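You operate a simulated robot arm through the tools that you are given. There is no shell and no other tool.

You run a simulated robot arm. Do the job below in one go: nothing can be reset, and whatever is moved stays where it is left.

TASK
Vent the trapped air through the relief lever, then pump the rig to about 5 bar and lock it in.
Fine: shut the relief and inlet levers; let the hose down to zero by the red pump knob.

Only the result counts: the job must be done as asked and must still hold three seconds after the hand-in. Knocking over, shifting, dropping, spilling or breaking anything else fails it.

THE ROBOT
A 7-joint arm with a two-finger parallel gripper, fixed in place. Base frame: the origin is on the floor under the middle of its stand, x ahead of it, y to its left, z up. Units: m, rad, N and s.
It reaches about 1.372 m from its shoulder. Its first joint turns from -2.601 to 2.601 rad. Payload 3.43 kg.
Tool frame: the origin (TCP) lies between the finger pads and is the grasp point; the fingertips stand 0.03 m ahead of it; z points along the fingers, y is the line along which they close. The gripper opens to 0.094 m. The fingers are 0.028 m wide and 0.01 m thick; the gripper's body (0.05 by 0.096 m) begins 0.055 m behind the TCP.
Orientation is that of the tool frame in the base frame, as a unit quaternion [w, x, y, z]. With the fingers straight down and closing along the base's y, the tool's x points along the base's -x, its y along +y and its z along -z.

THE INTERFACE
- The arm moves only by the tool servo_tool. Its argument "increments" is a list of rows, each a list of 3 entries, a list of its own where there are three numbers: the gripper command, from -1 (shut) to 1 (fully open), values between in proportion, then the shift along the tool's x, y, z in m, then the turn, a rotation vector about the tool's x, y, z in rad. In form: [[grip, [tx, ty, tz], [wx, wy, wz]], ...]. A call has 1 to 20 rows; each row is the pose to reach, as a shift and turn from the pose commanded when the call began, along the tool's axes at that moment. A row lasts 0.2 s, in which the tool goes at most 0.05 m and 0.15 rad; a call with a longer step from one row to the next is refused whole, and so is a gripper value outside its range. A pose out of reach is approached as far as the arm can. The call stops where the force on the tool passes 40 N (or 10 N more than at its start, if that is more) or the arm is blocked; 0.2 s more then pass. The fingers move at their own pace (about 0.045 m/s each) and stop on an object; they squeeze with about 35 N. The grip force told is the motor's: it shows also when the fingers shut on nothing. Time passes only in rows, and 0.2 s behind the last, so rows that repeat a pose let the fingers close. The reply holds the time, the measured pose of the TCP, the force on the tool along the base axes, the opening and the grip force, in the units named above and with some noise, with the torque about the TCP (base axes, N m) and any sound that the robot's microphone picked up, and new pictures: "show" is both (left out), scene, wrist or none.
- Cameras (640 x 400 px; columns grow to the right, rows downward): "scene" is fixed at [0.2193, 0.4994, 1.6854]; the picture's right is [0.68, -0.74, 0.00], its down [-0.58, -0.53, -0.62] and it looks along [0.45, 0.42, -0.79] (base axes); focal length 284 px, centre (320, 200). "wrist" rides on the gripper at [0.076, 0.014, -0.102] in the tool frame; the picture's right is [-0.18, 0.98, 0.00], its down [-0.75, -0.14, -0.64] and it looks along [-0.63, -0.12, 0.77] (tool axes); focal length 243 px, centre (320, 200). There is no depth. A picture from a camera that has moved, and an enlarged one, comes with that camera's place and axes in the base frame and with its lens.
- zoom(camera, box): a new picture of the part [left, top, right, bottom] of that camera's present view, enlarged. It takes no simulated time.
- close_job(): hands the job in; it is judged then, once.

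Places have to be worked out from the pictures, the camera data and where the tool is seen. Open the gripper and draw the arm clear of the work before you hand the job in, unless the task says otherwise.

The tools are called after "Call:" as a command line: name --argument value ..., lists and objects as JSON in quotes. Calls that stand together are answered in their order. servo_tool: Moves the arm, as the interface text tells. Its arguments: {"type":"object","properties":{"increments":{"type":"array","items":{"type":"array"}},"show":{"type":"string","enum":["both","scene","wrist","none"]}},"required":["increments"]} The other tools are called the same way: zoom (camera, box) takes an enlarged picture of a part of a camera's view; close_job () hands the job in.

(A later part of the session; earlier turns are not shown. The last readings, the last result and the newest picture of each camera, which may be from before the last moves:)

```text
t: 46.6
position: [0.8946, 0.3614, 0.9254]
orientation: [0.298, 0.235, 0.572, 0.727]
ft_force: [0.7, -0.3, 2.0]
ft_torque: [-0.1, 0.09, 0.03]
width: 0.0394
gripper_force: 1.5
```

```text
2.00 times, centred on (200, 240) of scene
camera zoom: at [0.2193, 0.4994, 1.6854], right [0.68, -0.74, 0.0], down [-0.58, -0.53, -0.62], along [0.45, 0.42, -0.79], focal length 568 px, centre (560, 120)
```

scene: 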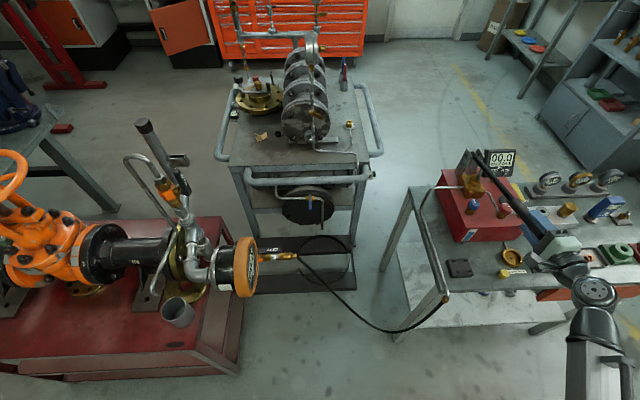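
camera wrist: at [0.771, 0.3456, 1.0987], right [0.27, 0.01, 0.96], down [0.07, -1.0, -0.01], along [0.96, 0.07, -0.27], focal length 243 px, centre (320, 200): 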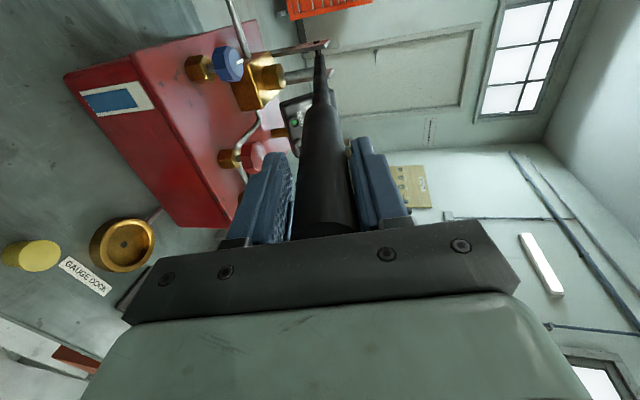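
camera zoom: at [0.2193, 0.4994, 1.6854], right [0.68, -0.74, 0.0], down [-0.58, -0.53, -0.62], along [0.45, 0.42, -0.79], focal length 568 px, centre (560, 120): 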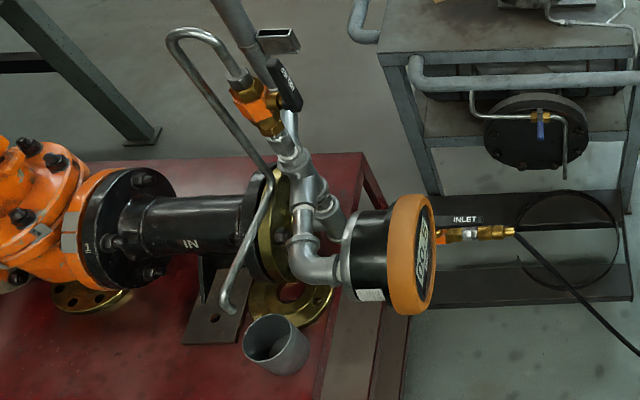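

Still no water at the spout. I keep stroking with a slightly longer stroke and watch for a change.

Call:
servo_tool --increments '[[-0.19, [0, 0.0272, 0.0011], [0.08, 0, 0]], [-0.19, [0, 0.0543, 0.0043], [0.16, 0, 0]], [-0.19, [0, 0.0811, 0.0098], [0.24, 0, 0]], [-0.19, [0, 0.1073, 0.0173], [0.32, 0, 0]], [-0.19, [0, 0.1328, 0.0269], [0.4, 0, 0]], [-0.19, [0, 0.1514, 0.0354], [0.46, 0, 0]], [-0.19, [0, 0.1328, 0.0269], [0.4, 0, 0]], [-0.19, [0, 0.1073, 0.0173], [0.32, 0, 0]], [-0.19, [0, 0.0811, 0.0098], [0.24, 0, 0]], [-0.19, [0, 0.0543, 0.0043], [0.16, 0, 0]], [-0.19, [0, 0.0272, 0.0011], [0.08, 0, 0]], [-0.19, [0, 0, 0], [0, 0, 0]]]' --show "none"

Call:
zoom --camera "scene" --box '[140, 240, 240, 340]'

Call:
zoom --camera "scene" --box '[470, 140, 550, 190]'

```text
t: 49.2
position: [0.8932, 0.3613, 0.9263]
orientation: [0.298, 0.235, 0.573, 0.727]
ft_force: [0.8, -0.3, 2.2]
ft_torque: [-0.07, 0.07, -0.02]
width: 0.0394
gripper_force: 1.0
```

```text
4.00 times, centred on (190, 290) of scene
camera zoom: at [0.2193, 0.4994, 1.6854], right [0.68, -0.74, 0.0], down [-0.58, -0.53, -0.62], along [0.45, 0.42, -0.79], focal length 1135 px, centre (840, -160)
```

zoom: 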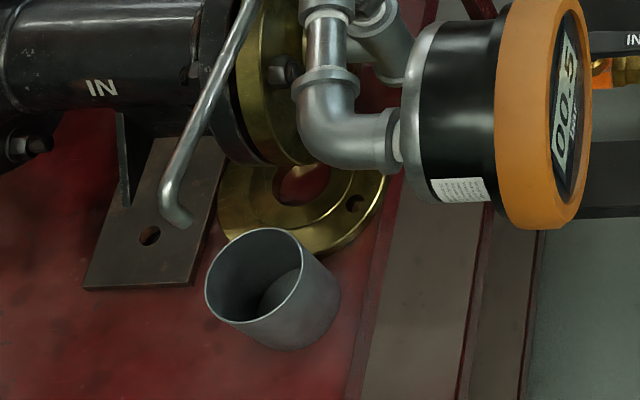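

```text
8.00 times, centred on (510, 165) of scene
camera zoom: at [0.2193, 0.4994, 1.6854], right [0.68, -0.74, 0.0], down [-0.58, -0.53, -0.62], along [0.45, 0.42, -0.79], focal length 2270 px, centre (-1200, 480)
```

zoom: 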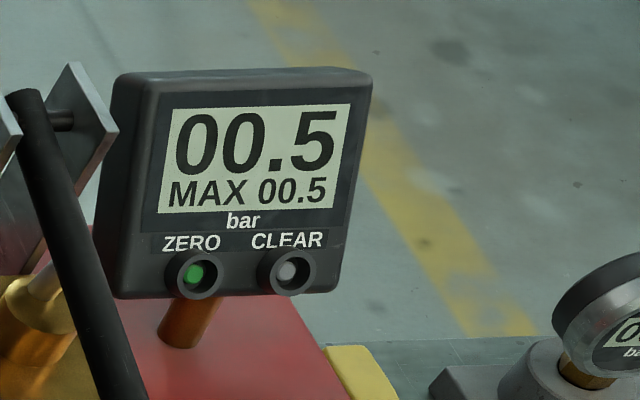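

Same readings, no water yet. I do two faster full strokes in one call.

Call:
servo_tool --increments '[[-0.19, [0, 0.0391, 0.0023], [0.115, 0, 0]], [-0.19, [0, 0.0777, 0.009], [0.23, 0, 0]], [-0.19, [0, 0.1153, 0.0201], [0.345, 0, 0]], [-0.19, [0, 0.1514, 0.0354], [0.46, 0, 0]], [-0.19, [0, 0.1153, 0.0201], [0.345, 0, 0]], [-0.19, [0, 0.0777, 0.009], [0.23, 0, 0]], [-0.19, [0, 0.0391, 0.0023], [0.115, 0, 0]], [-0.19, [0, 0, 0], [0, 0, 0]], [-0.19, [0, 0.0391, 0.0023], [0.115, 0, 0]], [-0.19, [0, 0.0777, 0.009], [0.23, 0, 0]], [-0.19, [0, 0.1153, 0.0201], [0.345, 0, 0]], [-0.19, [0, 0.1514, 0.0354], [0.46, 0, 0]], [-0.19, [0, 0.1153, 0.0201], [0.345, 0, 0]], [-0.19, [0, 0.0777, 0.009], [0.23, 0, 0]], [-0.19, [0, 0.0391, 0.0023], [0.115, 0, 0]], [-0.19, [0, 0, 0], [0, 0, 0]]]' --show "none"

Call:
zoom --camera "scene" --box '[140, 240, 240, 340]'

Call:
zoom --camera "scene" --box '[470, 140, 550, 190]'

```text
t: 52.6
position: [0.8931, 0.361, 0.9256]
orientation: [0.298, 0.235, 0.572, 0.727]
ft_force: [0.8, -1.7, 3.0]
ft_torque: [-0.09, 0.06, 0.04]
width: 0.0395
gripper_force: 1.1
```

```text
4.00 times, centred on (190, 290) of scene
camera zoom: at [0.2193, 0.4994, 1.6854], right [0.68, -0.74, 0.0], down [-0.58, -0.53, -0.62], along [0.45, 0.42, -0.79], focal length 1135 px, centre (840, -160)
```

zoom: 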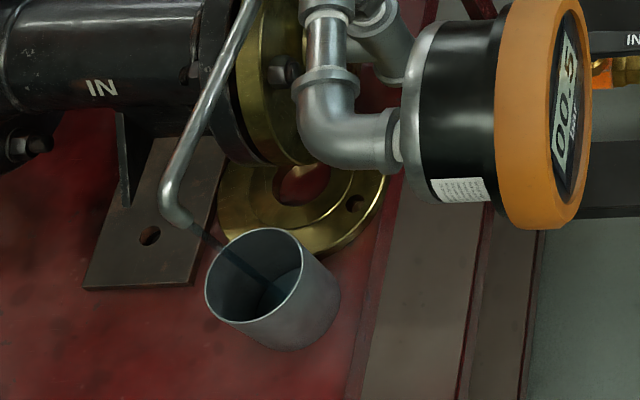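

```text
8.00 times, centred on (510, 165) of scene
camera zoom: at [0.2193, 0.4994, 1.6854], right [0.68, -0.74, 0.0], down [-0.58, -0.53, -0.62], along [0.45, 0.42, -0.79], focal length 2270 px, centre (-1200, 480)
```

zoom: 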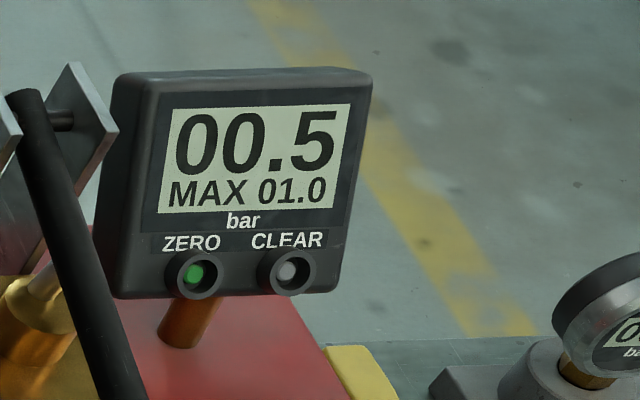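

Water now streams from the spout into the cup, so the air is out. I do one more full stroke to be sure it runs solid.

Call:
servo_tool --increments '[[-0.19, [0, 0.0391, 0.0023], [0.115, 0, 0]], [-0.19, [0, 0.0777, 0.009], [0.23, 0, 0]], [-0.19, [0, 0.1153, 0.0201], [0.345, 0, 0]], [-0.19, [0, 0.1514, 0.0354], [0.46, 0, 0]], [-0.19, [0, 0.1153, 0.0201], [0.345, 0, 0]], [-0.19, [0, 0.0777, 0.009], [0.23, 0, 0]], [-0.19, [0, 0.0391, 0.0023], [0.115, 0, 0]], [-0.19, [0, 0, 0], [0, 0, 0]]]' --show "none"

Call:
zoom --camera "scene" --box '[150, 260, 220, 330]'

Call:
zoom --camera "scene" --box '[470, 140, 550, 190]'

```text
t: 54.4
position: [0.8956, 0.3627, 0.9256]
orientation: [0.298, 0.235, 0.572, 0.727]
ft_force: [-0.5, -0.6, 1.8]
ft_torque: [-0.1, 0.09, 0.04]
width: 0.0393
gripper_force: 0.9
```

```text
5.71 times, centred on (185, 295) of scene
camera zoom: at [0.2193, 0.4994, 1.6854], right [0.68, -0.74, 0.0], down [-0.58, -0.53, -0.62], along [0.45, 0.42, -0.79], focal length 1622 px, centre (1091, -343)
```

zoom: 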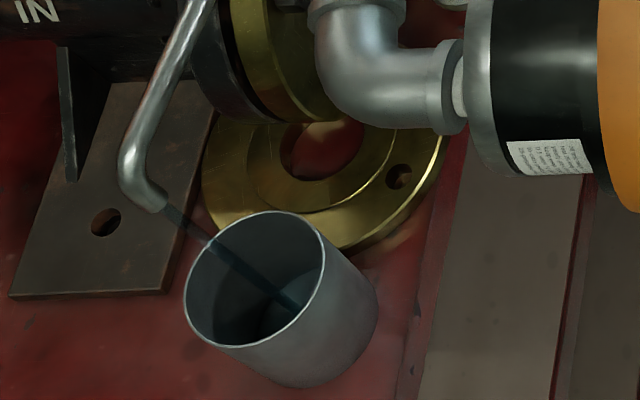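

```text
8.00 times, centred on (510, 165) of scene
camera zoom: at [0.2193, 0.4994, 1.6854], right [0.68, -0.74, 0.0], down [-0.58, -0.53, -0.62], along [0.45, 0.42, -0.79], focal length 2270 px, centre (-1200, 480)
```

zoom: 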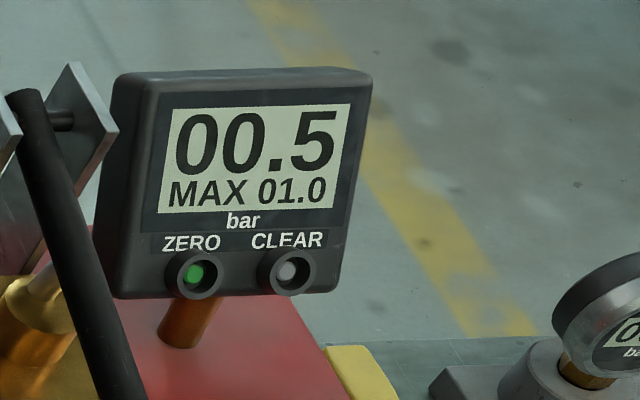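

A steady stream of water is running, so the rig is vented. I raise the handle to the top and release it, then go back to shut the relief.

Call:
servo_tool --increments '[[-0.19, [0, 0.0391, 0.0023], [0.115, 0, 0]], [-0.19, [0, 0.0777, 0.009], [0.23, 0, 0]], [-0.19, [0, 0.1153, 0.0201], [0.345, 0, 0]], [-0.19, [0, 0.1514, 0.0354], [0.46, 0, 0]], [-0.19, [0, 0.1484, 0.034], [0.45, 0, 0]], [0.277, [0, 0.1484, 0.034], [0.45, 0, 0]], [0.277, [0, 0.1484, 0.034], [0.45, 0, 0]]]' --show "none"

Call:
zoom --camera "scene" --box '[450, 140, 600, 290]'

```text
t: 56.0
position: [0.8942, 0.3632, 1.0779]
orientation: [0.238, 0.295, 0.72, 0.582]
ft_force: [0.8, -0.4, 0.8]
ft_torque: [0.03, 0.01, -0.02]
width: 0.0603
gripper_force: 0.1
```

```text
2.67 times, centred on (525, 215) of scene
camera zoom: at [0.2193, 0.4994, 1.6854], right [0.68, -0.74, 0.0], down [-0.58, -0.53, -0.62], along [0.45, 0.42, -0.79], focal length 757 px, centre (-227, 160)
```

zoom: 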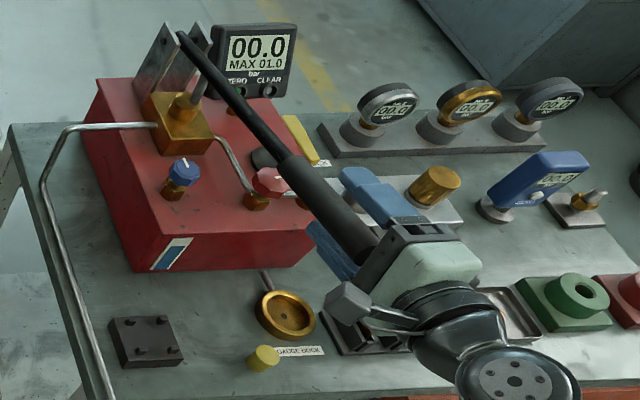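

The handle stays up and the display reads 00.0. I withdraw the hand straight back along the handle line and close the fingers.

Call:
servo_tool --increments '[[0.277, [0, 0, -0.04], [0, 0, 0]], [0.277, [0, 0, -0.08], [0, 0, 0]], [0.277, [0, 0, -0.12], [0, 0, 0]], [-1, [0, 0, -0.16], [0, 0, 0]], [-1, [0, 0, -0.2], [0, 0, 0]], [-1, [0, 0, -0.22], [0, 0, 0]]]' --show "scene"

```text
t: 57.4
position: [0.7426, 0.2084, 1.1238]
orientation: [0.238, 0.294, 0.721, 0.581]
ft_force: [0.9, -0.1, 0.7]
ft_torque: [-0.03, 0.0, 0.01]
width: 0.0
gripper_force: 8.2
```

scene: 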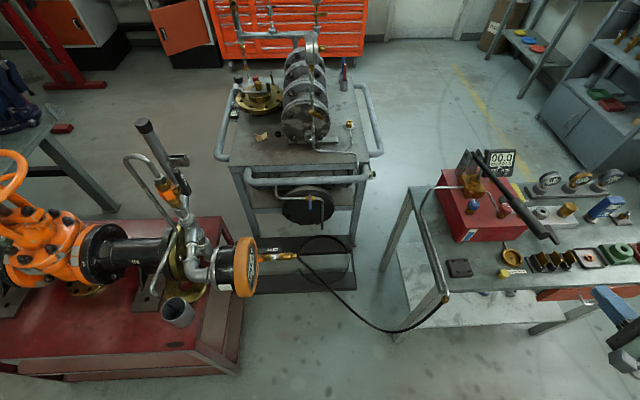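

I carry the hand back to the rig side, levelling the fingers toward the relief lever at a staging point clear of the gauge.

Call:
servo_tool --increments '[[-1, [0.0376, 0.0076, 0.0182], [-0.0729, 0.0548, -0.0909]], [-1, [0.0751, 0.0152, 0.0365], [-0.1459, 0.1097, -0.1818]], [-1, [0.1127, 0.0227, 0.0547], [-0.2188, 0.1645, -0.2728]], [-1, [0.1502, 0.0303, 0.073], [-0.2917, 0.2193, -0.3637]], [-1, [0.1878, 0.0379, 0.0912], [-0.3646, 0.2741, -0.4546]], [-1, [0.2254, 0.0455, 0.1094], [-0.4376, 0.329, -0.5455]], [-1, [0.2629, 0.0531, 0.1277], [-0.5105, 0.3838, -0.6364]], [-1, [0.3005, 0.0606, 0.1459], [-0.5834, 0.4386, -0.7274]], [-1, [0.338, 0.0682, 0.1641], [-0.6563, 0.4934, -0.8183]], [-1, [0.3756, 0.0758, 0.1824], [-0.7293, 0.5483, -0.9092]], [-1, [0.4132, 0.0834, 0.2006], [-0.8022, 0.6031, -1.0001]], [-1, [0.4507, 0.091, 0.2188], [-0.8751, 0.6579, -1.091]], [-1, [0.4883, 0.0985, 0.2371], [-0.948, 0.7127, -1.1819]], [-1, [0.5258, 0.1061, 0.2553], [-1.021, 0.7676, -1.2729]], [-1, [0.5634, 0.1137, 0.2736], [-1.0939, 0.8224, -1.3638]], [-1, [0.601, 0.1213, 0.2918], [-1.1668, 0.8772, -1.4547]]]' --show "both"

Call:
zoom --camera "wrist" --box '[280, 0, 420, 140]'

```text
t: 60.8
position: [0.5293, 0.8511, 1.1836]
orientation: [-0.355, 0.612, -0.353, -0.612]
ft_force: [-0.4, 0.0, 0.2]
ft_torque: [0.01, -0.02, -0.04]
width: 0.0
gripper_force: 32.6
camera wrist: at [0.5687, 0.7538, 1.1078], right [-0.85, -0.49, 0.18], down [0.44, -0.49, 0.75], along [-0.28, 0.72, 0.63], focal length 243 px, centre (320, 200)
```

scene: 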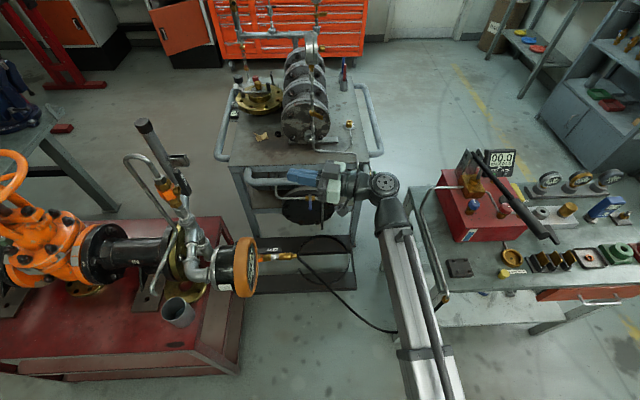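
wrist: 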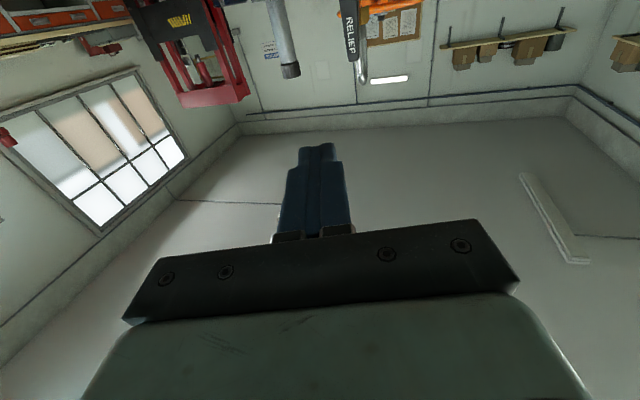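

```text
2.86 times, centred on (350, 70) of wrist
camera zoom: at [0.5687, 0.7538, 1.1078], right [-0.85, -0.49, 0.18], down [0.44, -0.49, 0.75], along [-0.28, 0.72, 0.63], focal length 693 px, centre (234, 571)
```

zoom: 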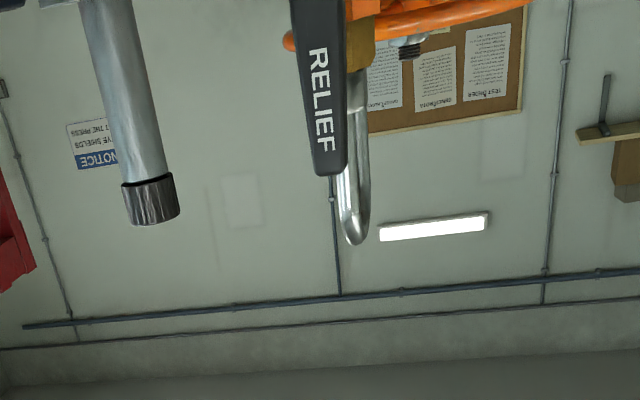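

The relief lever stands vertical, tip at z≈1.19. I move to a point just short of it, lined up on its robot-left side (the side from which I can push it back down).

Call:
servo_tool --increments '[[-1, [0.002, 0.02, 0.03], [0, 0, 0]], [-1, [0.004, 0.04, 0.06], [0, 0, 0]], [-1, [0.007, 0.06, 0.1], [0, 0, 0]], [-1, [0.009, 0.08, 0.14], [0, 0, 0]], [-1, [0.0116, 0.0894, 0.175], [0, 0, 0]], [-1, [0.0116, 0.0894, 0.1942], [0, 0, 0]]]' --show "wrist"

Call:
zoom --camera "scene" --box '[140, 140, 280, 260]'

```text
t: 62.2
position: [0.3566, 0.9737, 1.1717]
orientation: [0.354, -0.612, 0.353, 0.613]
ft_force: [-0.3, 0.3, -0.1]
ft_torque: [0.01, 0.01, 0.01]
width: 0.0
gripper_force: 32.6
camera wrist: at [0.3961, 0.8778, 1.0957], right [-0.85, -0.49, 0.18], down [0.44, -0.49, 0.75], along [-0.28, 0.72, 0.63], focal length 243 px, centre (320, 200)
```

wrist: 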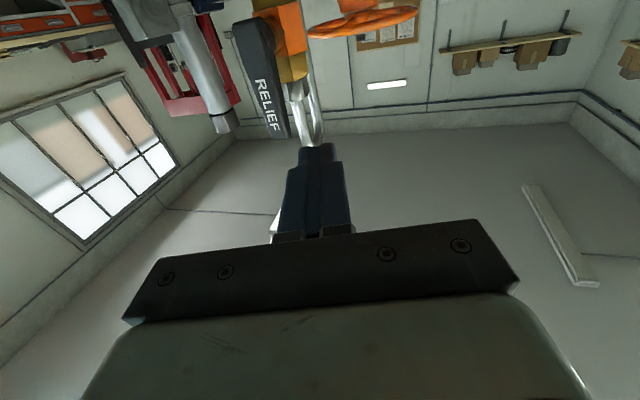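

```text
3.33 times, centred on (210, 200) of scene
camera zoom: at [0.2193, 0.4994, 1.6854], right [0.68, -0.74, 0.0], down [-0.58, -0.53, -0.62], along [0.45, 0.42, -0.79], focal length 946 px, centre (687, 200)
```

zoom: 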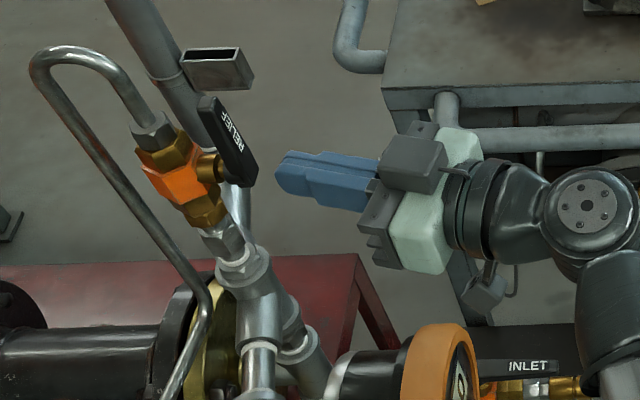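

The finger line passes on the correct side of the lever. I advance 7.7 cm so the tips just overlap the lever without reaching the tube behind.

Call:
servo_tool --increments '[[-1, [0, 0, 0.03], [0, 0, 0]], [-1, [0, 0, 0.055], [0, 0, 0]], [-1, [0, 0, 0.077], [0, 0, 0]]]' --show "wrist"

Call:
zoom --camera "scene" --box '[140, 140, 260, 220]'

Call:
zoom --camera "wrist" --box '[210, 0, 410, 180]'

```text
t: 63.0
position: [0.3191, 1.0423, 1.1713]
orientation: [0.354, -0.612, 0.354, 0.613]
ft_force: [-0.3, -0.7, -0.2]
ft_torque: [-0.01, 0.02, -0.02]
width: 0.0
gripper_force: 33.0
camera wrist: at [0.3574, 0.9453, 1.0954], right [-0.85, -0.49, 0.18], down [0.44, -0.49, 0.75], along [-0.28, 0.72, 0.63], focal length 243 px, centre (320, 200)
```

wrist: 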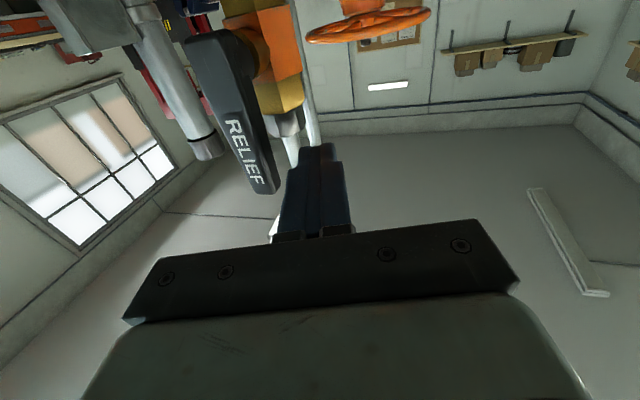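

```text
5.00 times, centred on (200, 180) of scene
camera zoom: at [0.2193, 0.4994, 1.6854], right [0.68, -0.74, 0.0], down [-0.58, -0.53, -0.62], along [0.45, 0.42, -0.79], focal length 1419 px, centre (920, 300)
```

zoom: 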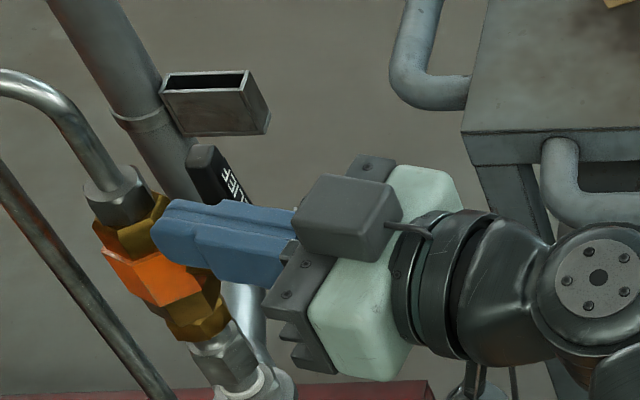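

```text
2.22 times, centred on (310, 90) of wrist
camera zoom: at [0.3574, 0.9453, 1.0954], right [-0.85, -0.49, 0.18], down [0.44, -0.49, 0.75], along [-0.28, 0.72, 0.63], focal length 539 px, centre (342, 444)
```

zoom: 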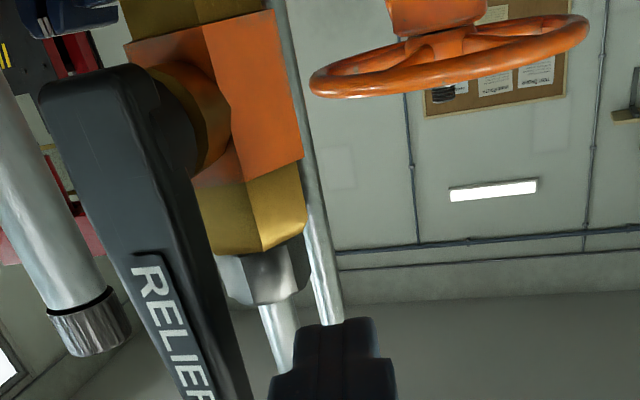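

The fingers are on the robot side of the upright lever. I push it over and down along its arc to the shut (horizontal) position.

Call:
servo_tool --increments '[[-1, [-0.001, -0.0097, 0.0026], [0, 0, 0]], [-1, [-0.0033, -0.016, 0.0043], [0, 0, 0]], [-1, [-0.0053, -0.0223, 0.006], [0, 0, 0]], [-1, [-0.006, -0.0295, 0.008], [0, 0, 0]], [-1, [-0.0063, -0.0368, 0.0099], [0, 0, 0]], [-1, [-0.0048, -0.0445, 0.0119], [0, 0, 0]], [-1, [-0.003, -0.052, 0.0139], [0, 0, 0]], [-1, [0.001, -0.0595, 0.0159], [0, 0, 0]], [-1, [0.0051, -0.0668, 0.0179], [0, 0, 0]], [-1, [0.0115, -0.0732, 0.0196], [0, 0, 0]], [-1, [0.018, -0.0794, 0.0213], [0, 0, 0]], [-1, [0.0265, -0.0838, 0.0225], [0, 0, 0]], [-1, [0.035, -0.0879, 0.0236], [0, 0, 0]], [-1, [0.042, -0.0879, 0.0236], [0, 0, 0]]]' --show "wrist"

Call:
zoom --camera "scene" --box '[140, 140, 260, 220]'

```text
t: 66.0
position: [0.3832, 1.1058, 1.1336]
orientation: [0.356, -0.609, 0.353, 0.615]
ft_force: [0.6, 8.8, 28.0]
ft_torque: [0.33, 0.15, 0.17]
width: 0.0
gripper_force: 32.9
camera wrist: at [0.4222, 1.0097, 1.0571], right [-0.85, -0.49, 0.18], down [0.45, -0.49, 0.75], along [-0.28, 0.72, 0.64], focal length 243 px, centre (320, 200)
```

wrist: 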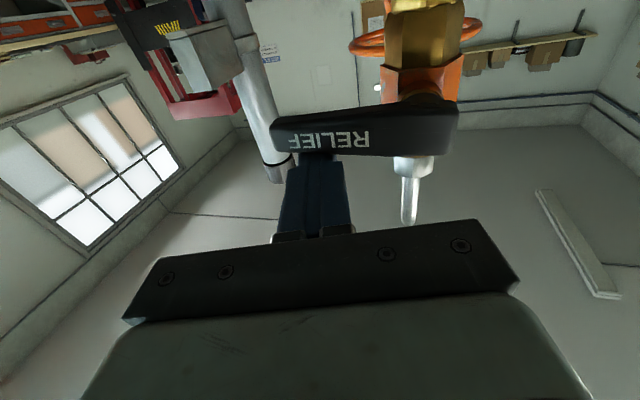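

```text
5.00 times, centred on (200, 180) of scene
camera zoom: at [0.2193, 0.4994, 1.6854], right [0.68, -0.74, 0.0], down [-0.58, -0.53, -0.62], along [0.45, 0.42, -0.79], focal length 1419 px, centre (920, 300)
```

zoom: 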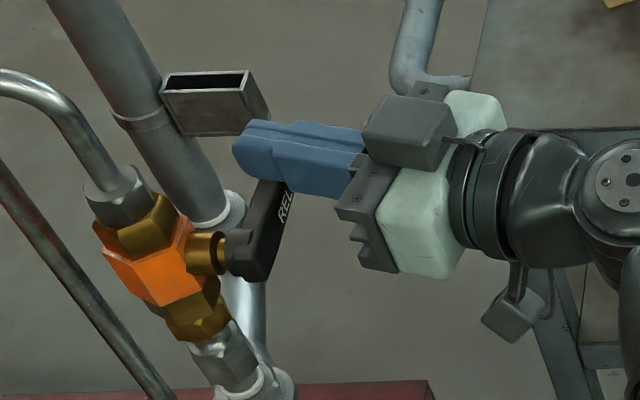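

The relief lever is back horizontal and firm against its stop (28 N). I lift off, back away and check it.

Call:
servo_tool --increments '[[-1, [-0.012, 0, 0], [0, 0, 0]], [-1, [-0.025, 0, -0.01], [0, 0, 0]], [-1, [-0.025, 0, -0.05], [0, 0, 0]], [-1, [-0.025, 0, -0.1], [0, 0, 0]], [-1, [-0.025, 0, -0.15], [0, 0, 0]], [-1, [-0.025, 0, -0.2], [0, 0, 0]], [-1, [-0.025, 0, -0.25], [0, 0, 0]]]' --show "wrist"

Call:
zoom --camera "scene" --box '[120, 140, 280, 340]'

Call:
zoom --camera "scene" --box '[140, 140, 260, 220]'

```text
t: 67.6
position: [0.5097, 0.8886, 1.1515]
orientation: [-0.353, 0.613, -0.353, -0.612]
ft_force: [-0.4, 0.3, 0.9]
ft_torque: [0.01, 0.0, 0.01]
width: 0.0
gripper_force: 32.9
camera wrist: at [0.5479, 0.7921, 1.0762], right [-0.85, -0.49, 0.18], down [0.44, -0.49, 0.75], along [-0.28, 0.72, 0.63], focal length 243 px, centre (320, 200)
```

wrist: 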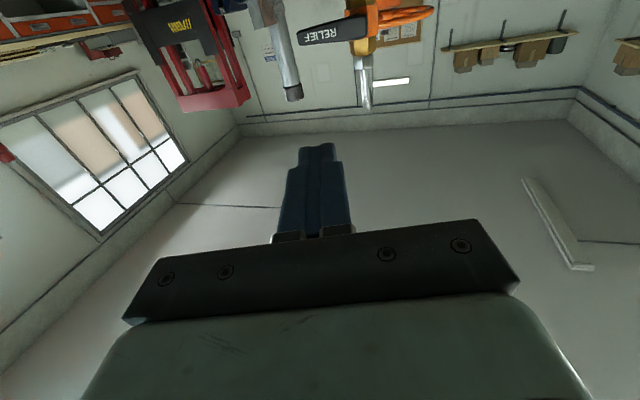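

```text
2.00 times, centred on (200, 240) of scene
camera zoom: at [0.2193, 0.4994, 1.6854], right [0.68, -0.74, 0.0], down [-0.58, -0.53, -0.62], along [0.45, 0.42, -0.79], focal length 568 px, centre (560, 120)
```

zoom: 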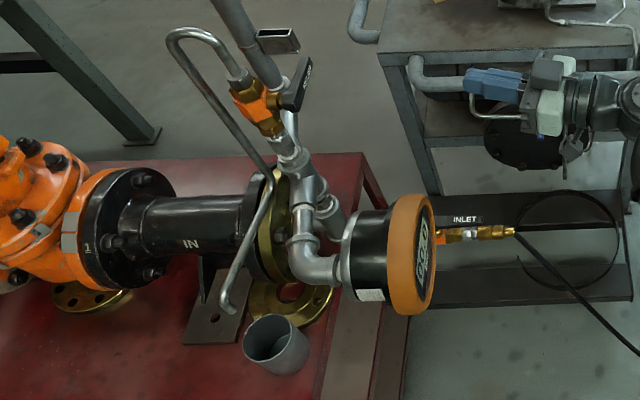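

```text
5.00 times, centred on (200, 180) of scene
camera zoom: at [0.2193, 0.4994, 1.6854], right [0.68, -0.74, 0.0], down [-0.58, -0.53, -0.62], along [0.45, 0.42, -0.79], focal length 1419 px, centre (920, 300)
```

zoom: 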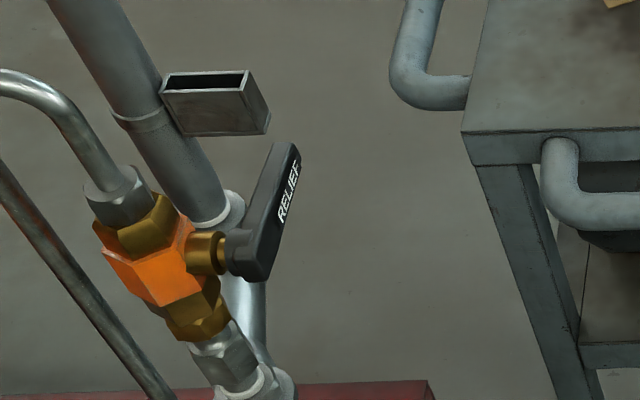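

Relief is shut exactly as at the start. I return to the pump handle with the same hand posture as before.

Call:
servo_tool --increments '[[-1, [0.0017, 0.0087, -0.0441], [0.0729, -0.0548, 0.0909]], [-1, [0.0035, 0.0173, -0.0882], [0.1459, -0.1097, 0.1818]], [-1, [0.0052, 0.026, -0.1323], [0.2188, -0.1645, 0.2728]], [-1, [0.0069, 0.0346, -0.1764], [0.2917, -0.2193, 0.3637]], [-1, [0.0087, 0.0433, -0.2205], [0.3646, -0.2741, 0.4546]], [-1, [0.0104, 0.0519, -0.2646], [0.4376, -0.329, 0.5455]], [-1, [0.0121, 0.0606, -0.3087], [0.5105, -0.3838, 0.6364]], [-1, [0.0139, 0.0692, -0.3528], [0.5834, -0.4386, 0.7274]], [-1, [0.0156, 0.0779, -0.3969], [0.6563, -0.4934, 0.8183]], [-1, [0.0173, 0.0865, -0.441], [0.7293, -0.5483, 0.9092]], [-1, [0.019, 0.0952, -0.4851], [0.8022, -0.6031, 1.0001]], [-1, [0.0208, 0.1038, -0.5292], [0.8751, -0.6579, 1.091]], [0.277, [0.0225, 0.1125, -0.5733], [0.948, -0.7127, 1.1819]], [0.277, [0.0242, 0.1211, -0.6174], [1.021, -0.7676, 1.2729]], [0.277, [0.026, 0.1298, -0.6615], [1.0939, -0.8224, 1.3638]], [0.277, [0.0277, 0.1384, -0.7056], [1.1668, -0.8772, 1.4547]]]' --show "both"

Call:
zoom --camera "scene" --box '[440, 140, 570, 250]'

```text
t: 71.0
position: [0.7398, 0.2094, 1.125]
orientation: [0.237, 0.296, 0.72, 0.581]
ft_force: [0.4, -0.4, -0.5]
ft_torque: [0.0, 0.0, 0.0]
width: 0.0599
gripper_force: 0.1
camera wrist: at [0.6177, 0.1922, 1.1611], right [0.28, 0.02, 0.96], down [0.08, -1.0, 0.0], along [0.96, 0.07, -0.28], focal length 243 px, centre (320, 200)
```

scene: 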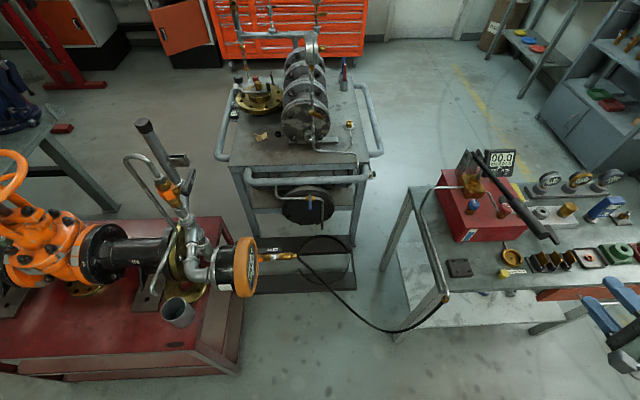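
wrist: 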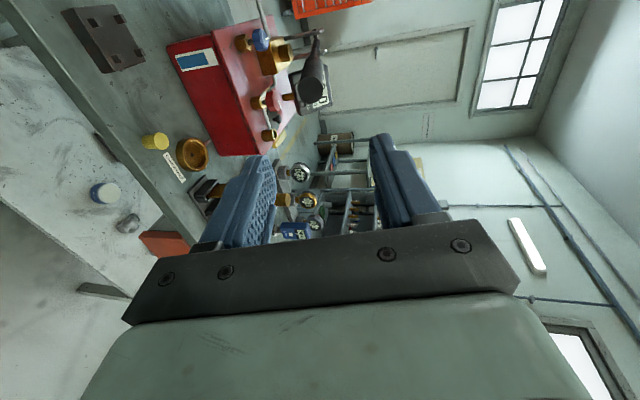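

```text
3.64 times, centred on (505, 195) of scene
camera zoom: at [0.2193, 0.4994, 1.6854], right [0.68, -0.74, 0.0], down [-0.58, -0.53, -0.62], along [0.45, 0.42, -0.79], focal length 1032 px, centre (-353, 218)
```

zoom: 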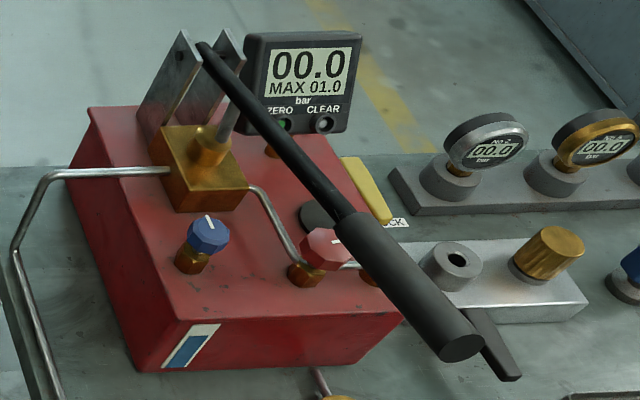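

The handle has stayed at its upper position (same image place as at the start). I line up with it again, advance over the grip and set the loose yoke.

Call:
servo_tool --increments '[[0.277, [-0.0022, -0.0137, 0.04], [0, 0, 0]], [0.277, [-0.0022, -0.0137, 0.08], [0, 0, 0]], [0.277, [-0.0022, -0.0137, 0.12], [0, 0, 0]], [0.277, [-0.0022, -0.0137, 0.16], [0, 0, 0]], [0.277, [-0.0022, -0.0137, 0.2], [0, 0, 0]], [0.277, [-0.0022, -0.0137, 0.226], [0, 0, 0]], [-0.19, [-0.0022, -0.0137, 0.226], [0, 0, 0]], [-0.19, [-0.0022, -0.0137, 0.226], [0, 0, 0]]]' --show "wrist"

```text
t: 72.8
position: [0.8927, 0.3627, 1.0648]
orientation: [0.238, 0.295, 0.721, 0.58]
ft_force: [0.3, -0.4, 0.8]
ft_torque: [-0.01, 0.0, 0.0]
width: 0.0382
gripper_force: 0.0
camera wrist: at [0.771, 0.3469, 1.1005], right [0.28, 0.02, 0.96], down [0.08, -1.0, 0.0], along [0.96, 0.07, -0.28], focal length 243 px, centre (320, 200)
```

wrist: 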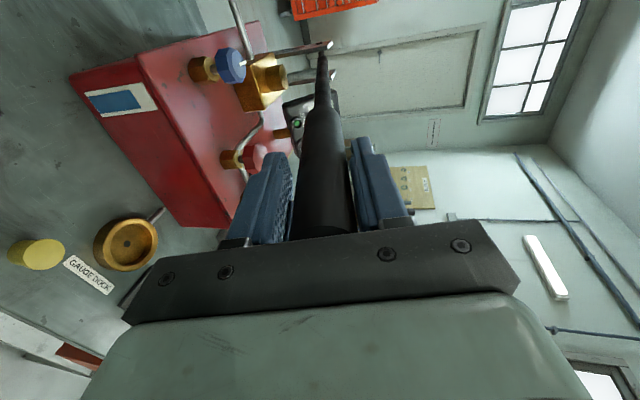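

Gripping position recovered. Since the rig is now water-filled, pressure may rise fast, so I start with a small downstroke and read the gauges.

Call:
servo_tool --increments '[[-0.19, [0, -0.0137, 0.0003], [-0.04, 0, 0]], [-0.19, [0, -0.0272, 0.0011], [-0.08, 0, 0]], [-0.19, [0, -0.0408, 0.0025], [-0.12, 0, 0]]]' --show "none"

Call:
zoom --camera "scene" --box '[470, 140, 550, 190]'

Call:
zoom --camera "scene" --box '[236, 236, 276, 286]'

```text
t: 73.6
position: [0.8894, 0.3597, 1.0227]
orientation: [0.255, 0.28, 0.684, 0.623]
ft_force: [-0.3, -0.4, 0.9]
ft_torque: [-0.03, 0.04, -0.01]
width: 0.0388
gripper_force: 0.3
```

```text
8.00 times, centred on (510, 165) of scene
camera zoom: at [0.2193, 0.4994, 1.6854], right [0.68, -0.74, 0.0], down [-0.58, -0.53, -0.62], along [0.45, 0.42, -0.79], focal length 2270 px, centre (-1200, 480)
```

zoom: 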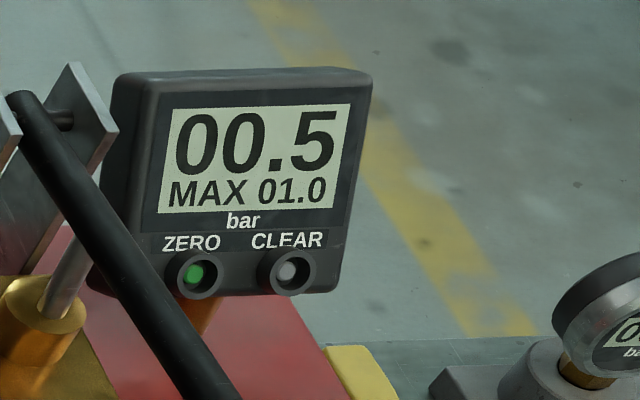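

```text
8.00 times, centred on (256, 261) of scene
camera zoom: at [0.2193, 0.4994, 1.6854], right [0.68, -0.74, 0.0], down [-0.58, -0.53, -0.62], along [0.45, 0.42, -0.79], focal length 2270 px, centre (832, -288)
```

zoom: 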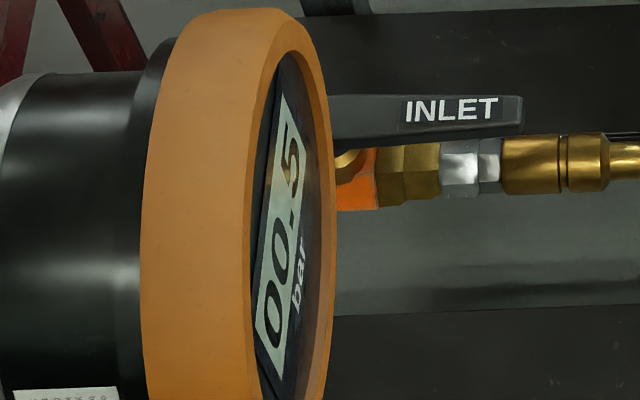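

0.5 bar on both gauges after about 0.1 rad. I continue another 0.1 rad to learn the rate.

Call:
servo_tool --increments '[[-0.19, [0, -0.0171, 0.0004], [-0.05, 0, 0]], [-0.19, [0, -0.034, 0.0017], [-0.1, 0, 0]]]' --show "none"

Call:
zoom --camera "scene" --box '[470, 140, 550, 190]'

Call:
zoom --camera "scene" --box '[236, 236, 276, 286]'

```text
t: 74.2
position: [0.8887, 0.359, 0.9897]
orientation: [0.269, 0.268, 0.652, 0.657]
ft_force: [-0.5, 0.2, 0.8]
ft_torque: [-0.07, 0.03, -0.05]
width: 0.0388
gripper_force: 0.7
```

```text
8.00 times, centred on (510, 165) of scene
camera zoom: at [0.2193, 0.4994, 1.6854], right [0.68, -0.74, 0.0], down [-0.58, -0.53, -0.62], along [0.45, 0.42, -0.79], focal length 2270 px, centre (-1200, 480)
```

zoom: 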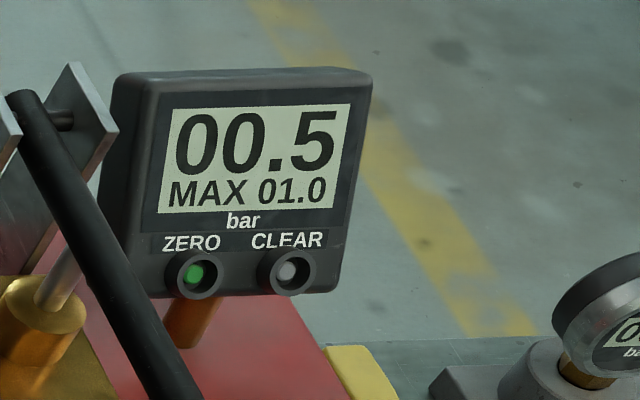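

```text
8.00 times, centred on (256, 261) of scene
camera zoom: at [0.2193, 0.4994, 1.6854], right [0.68, -0.74, 0.0], down [-0.58, -0.53, -0.62], along [0.45, 0.42, -0.79], focal length 2270 px, centre (832, -288)
```

zoom: 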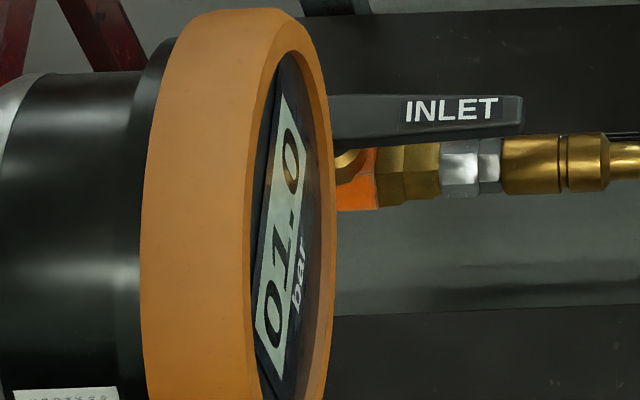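

The rig gauge reads 1.0 (displays step by 0.5 bar), so roughly 0.4 bar per 0.1 rad. I finish this downstroke and read again.

Call:
servo_tool --increments '[[-0.19, [0, -0.0205, 0.0006], [-0.06, 0, 0]], [-0.19, [0, -0.0408, 0.0025], [-0.12, 0, 0]], [-0.19, [0, -0.061, 0.0055], [-0.18, 0, 0]]]' --show "none"

Call:
zoom --camera "scene" --box '[470, 140, 550, 190]'

Call:
zoom --camera "scene" --box '[236, 236, 276, 286]'

```text
t: 75.0
position: [0.8932, 0.3629, 0.9291]
orientation: [0.293, 0.242, 0.591, 0.712]
ft_force: [0.0, -0.5, 2.1]
ft_torque: [-0.09, 0.05, -0.06]
width: 0.0393
gripper_force: 1.4
```

```text
8.00 times, centred on (510, 165) of scene
camera zoom: at [0.2193, 0.4994, 1.6854], right [0.68, -0.74, 0.0], down [-0.58, -0.53, -0.62], along [0.45, 0.42, -0.79], focal length 2270 px, centre (-1200, 480)
```

zoom: 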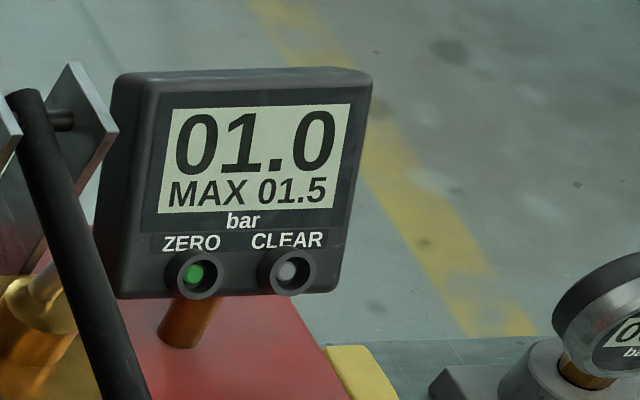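

```text
8.00 times, centred on (256, 261) of scene
camera zoom: at [0.2193, 0.4994, 1.6854], right [0.68, -0.74, 0.0], down [-0.58, -0.53, -0.62], along [0.45, 0.42, -0.79], focal length 2270 px, centre (832, -288)
```

zoom: 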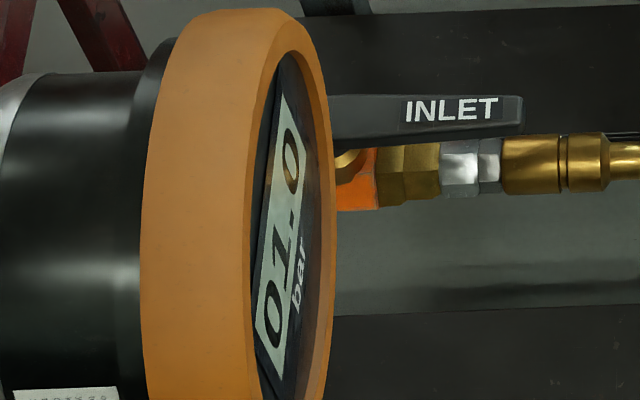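

About 1.0–1.2 bar after one stroke. I do the upstroke and the next downstroke, then read again.

Call:
servo_tool --increments '[[-0.19, [0, 0.034, 0.0017], [0.1, 0, 0]], [-0.19, [0, 0.0677, 0.0068], [0.2, 0, 0]], [-0.19, [0, 0.1008, 0.0152], [0.3, 0, 0]], [-0.19, [0, 0.1328, 0.0269], [0.4, 0, 0]], [-0.19, [0, 0.1391, 0.0298], [0.42, 0, 0]], [-0.19, [0, 0.1168, 0.0206], [0.35, 0, 0]], [-0.19, [0, 0.0926, 0.0128], [0.275, 0, 0]], [-0.19, [0, 0.0677, 0.0068], [0.2, 0, 0]], [-0.19, [0, 0.0425, 0.0027], [0.125, 0, 0]], [-0.19, [0, 0.0171, 0.0004], [0.05, 0, 0]], [-0.19, [0, 0, 0], [0, 0, 0]]]' --show "none"

Call:
zoom --camera "scene" --box '[470, 140, 550, 190]'

Call:
zoom --camera "scene" --box '[236, 236, 276, 286]'

```text
t: 77.4
position: [0.8915, 0.3616, 0.9286]
orientation: [0.293, 0.242, 0.591, 0.712]
ft_force: [0.2, -1.6, 2.1]
ft_torque: [-0.09, 0.06, 0.0]
width: 0.0392
gripper_force: 1.4
```

```text
8.00 times, centred on (510, 165) of scene
camera zoom: at [0.2193, 0.4994, 1.6854], right [0.68, -0.74, 0.0], down [-0.58, -0.53, -0.62], along [0.45, 0.42, -0.79], focal length 2270 px, centre (-1200, 480)
```

zoom: 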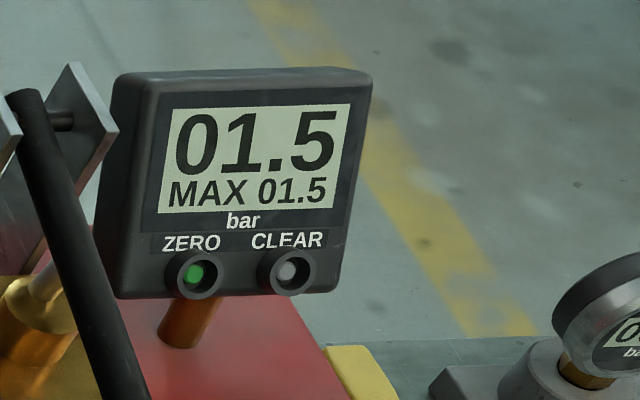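

```text
8.00 times, centred on (256, 261) of scene
camera zoom: at [0.2193, 0.4994, 1.6854], right [0.68, -0.74, 0.0], down [-0.58, -0.53, -0.62], along [0.45, 0.42, -0.79], focal length 2270 px, centre (832, -288)
```

zoom: 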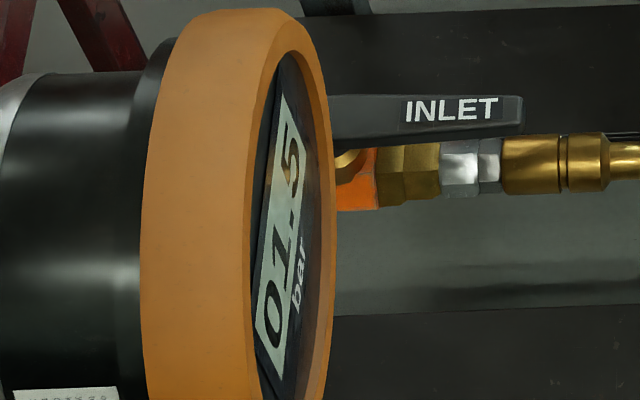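

1.5 bar after two strokes. I continue with the next stroke and watch whether it holds.

Call:
servo_tool --increments '[[-0.19, [0, 0.034, 0.0017], [0.1, 0, 0]], [-0.19, [0, 0.0677, 0.0068], [0.2, 0, 0]], [-0.19, [0, 0.1008, 0.0152], [0.3, 0, 0]], [-0.19, [0, 0.1328, 0.0269], [0.4, 0, 0]], [-0.19, [0, 0.1422, 0.0312], [0.43, 0, 0]]]' --show "none"

Call:
zoom --camera "scene" --box '[470, 140, 550, 190]'

Call:
zoom --camera "scene" --box '[236, 236, 276, 286]'

```text
t: 78.6
position: [0.8955, 0.3616, 1.0715]
orientation: [0.233, 0.299, 0.73, 0.568]
ft_force: [0.0, -4.5, -10.8]
ft_torque: [0.34, -0.28, 0.22]
width: 0.0444
gripper_force: 5.1
```

```text
8.00 times, centred on (510, 165) of scene
camera zoom: at [0.2193, 0.4994, 1.6854], right [0.68, -0.74, 0.0], down [-0.58, -0.53, -0.62], along [0.45, 0.42, -0.79], focal length 2270 px, centre (-1200, 480)
```

zoom: 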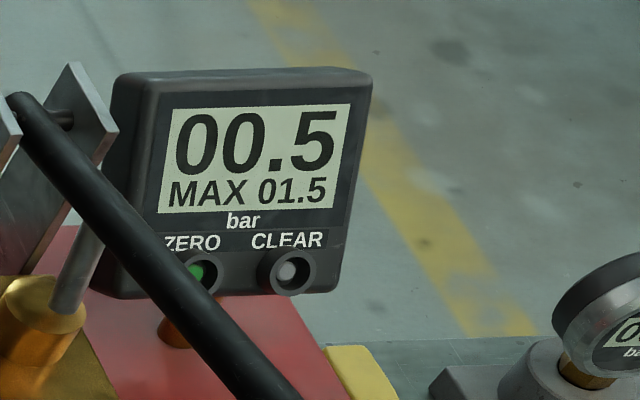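

```text
8.00 times, centred on (256, 261) of scene
camera zoom: at [0.2193, 0.4994, 1.6854], right [0.68, -0.74, 0.0], down [-0.58, -0.53, -0.62], along [0.45, 0.42, -0.79], focal length 2270 px, centre (832, -288)
```

zoom: 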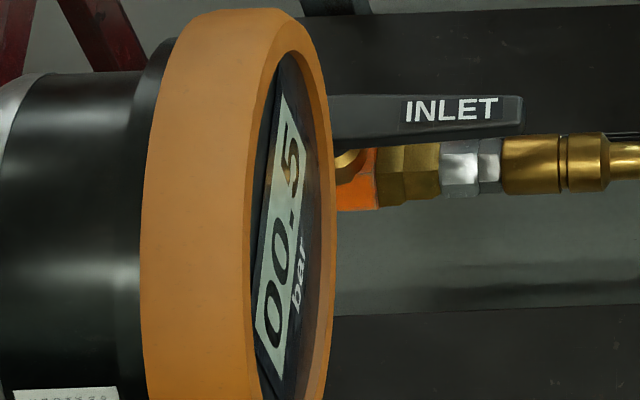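

Pressure falls back between strokes, so something is leaking: either the relief isn't fully shut or the red release knob is open. I check the spout, relief lever and knobs.

Call:
zoom --camera "scene" --box '[150, 260, 220, 330]'

Call:
zoom --camera "scene" --box '[150, 150, 220, 210]'

Call:
zoom --camera "scene" --box '[455, 185, 535, 235]'

Call:
zoom --camera "scene" --box '[470, 140, 550, 190]'

```text
5.71 times, centred on (185, 295) of scene
camera zoom: at [0.2193, 0.4994, 1.6854], right [0.68, -0.74, 0.0], down [-0.58, -0.53, -0.62], along [0.45, 0.42, -0.79], focal length 1622 px, centre (1091, -343)
```

zoom: 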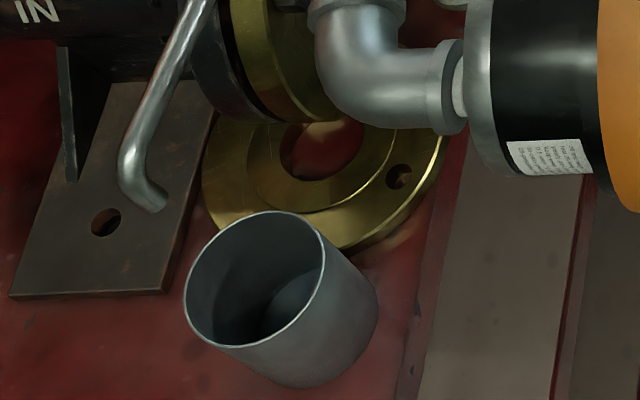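

```text
6.67 times, centred on (185, 180) of scene
camera zoom: at [0.2193, 0.4994, 1.6854], right [0.68, -0.74, 0.0], down [-0.58, -0.53, -0.62], along [0.45, 0.42, -0.79], focal length 1892 px, centre (1220, 333)
```

zoom: 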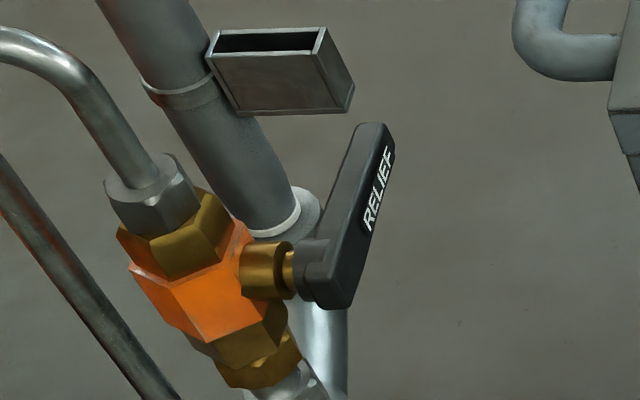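

```text
8.00 times, centred on (495, 210) of scene
camera zoom: at [0.2193, 0.4994, 1.6854], right [0.68, -0.74, 0.0], down [-0.58, -0.53, -0.62], along [0.45, 0.42, -0.79], focal length 2270 px, centre (-1080, 120)
```

zoom: 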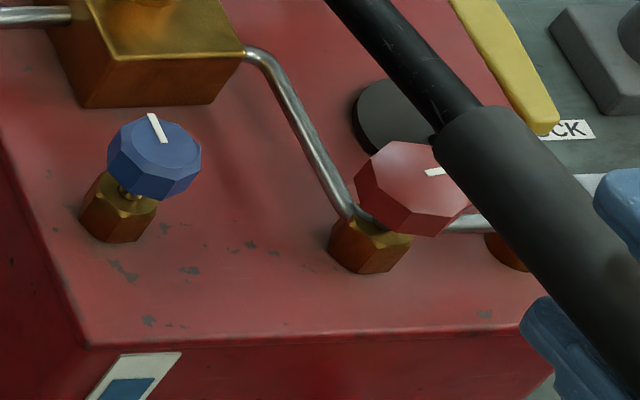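

```text
8.00 times, centred on (510, 165) of scene
camera zoom: at [0.2193, 0.4994, 1.6854], right [0.68, -0.74, 0.0], down [-0.58, -0.53, -0.62], along [0.45, 0.42, -0.79], focal length 2270 px, centre (-1200, 480)
```

zoom: 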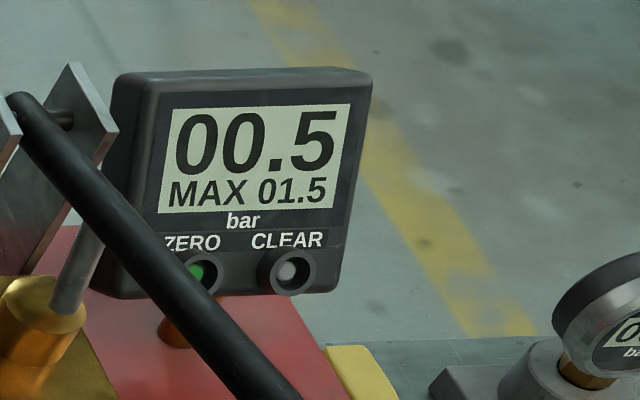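

The spout is dry and the relief lever is home, so the leak must be the red release knob standing partly open. I look at the red knob with the wrist camera to locate it precisely.

Call:
zoom --camera "wrist" --box '[180, 30, 340, 200]'

Call:
zoom --camera "scene" --box '[485, 195, 525, 225]'

```text
2.35 times, centred on (260, 115) of wrist
camera zoom: at [0.7739, 0.3465, 1.1107], right [0.3, 0.04, 0.95], down [0.08, -1.0, 0.02], along [0.95, 0.07, -0.3], focal length 571 px, centre (461, 400)
```

zoom: 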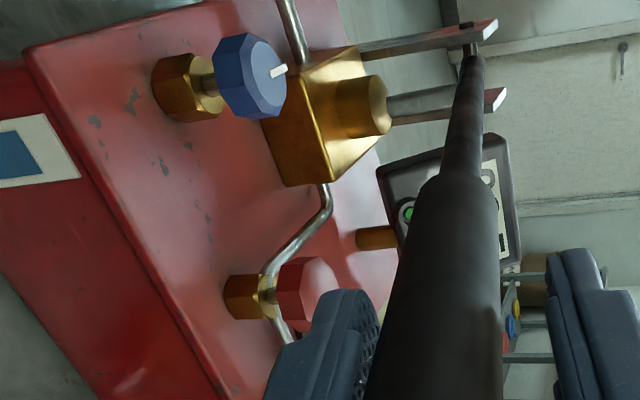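

```text
13.33 times, centred on (505, 210) of scene
camera zoom: at [0.2193, 0.4994, 1.6854], right [0.68, -0.74, 0.0], down [-0.58, -0.53, -0.62], along [0.45, 0.42, -0.79], focal length 3784 px, centre (-2147, 67)
```

zoom: 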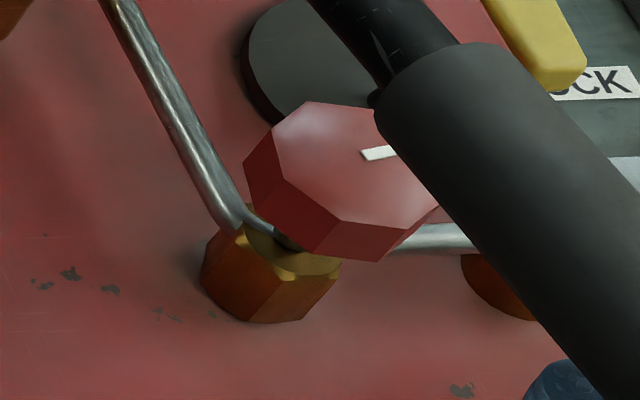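

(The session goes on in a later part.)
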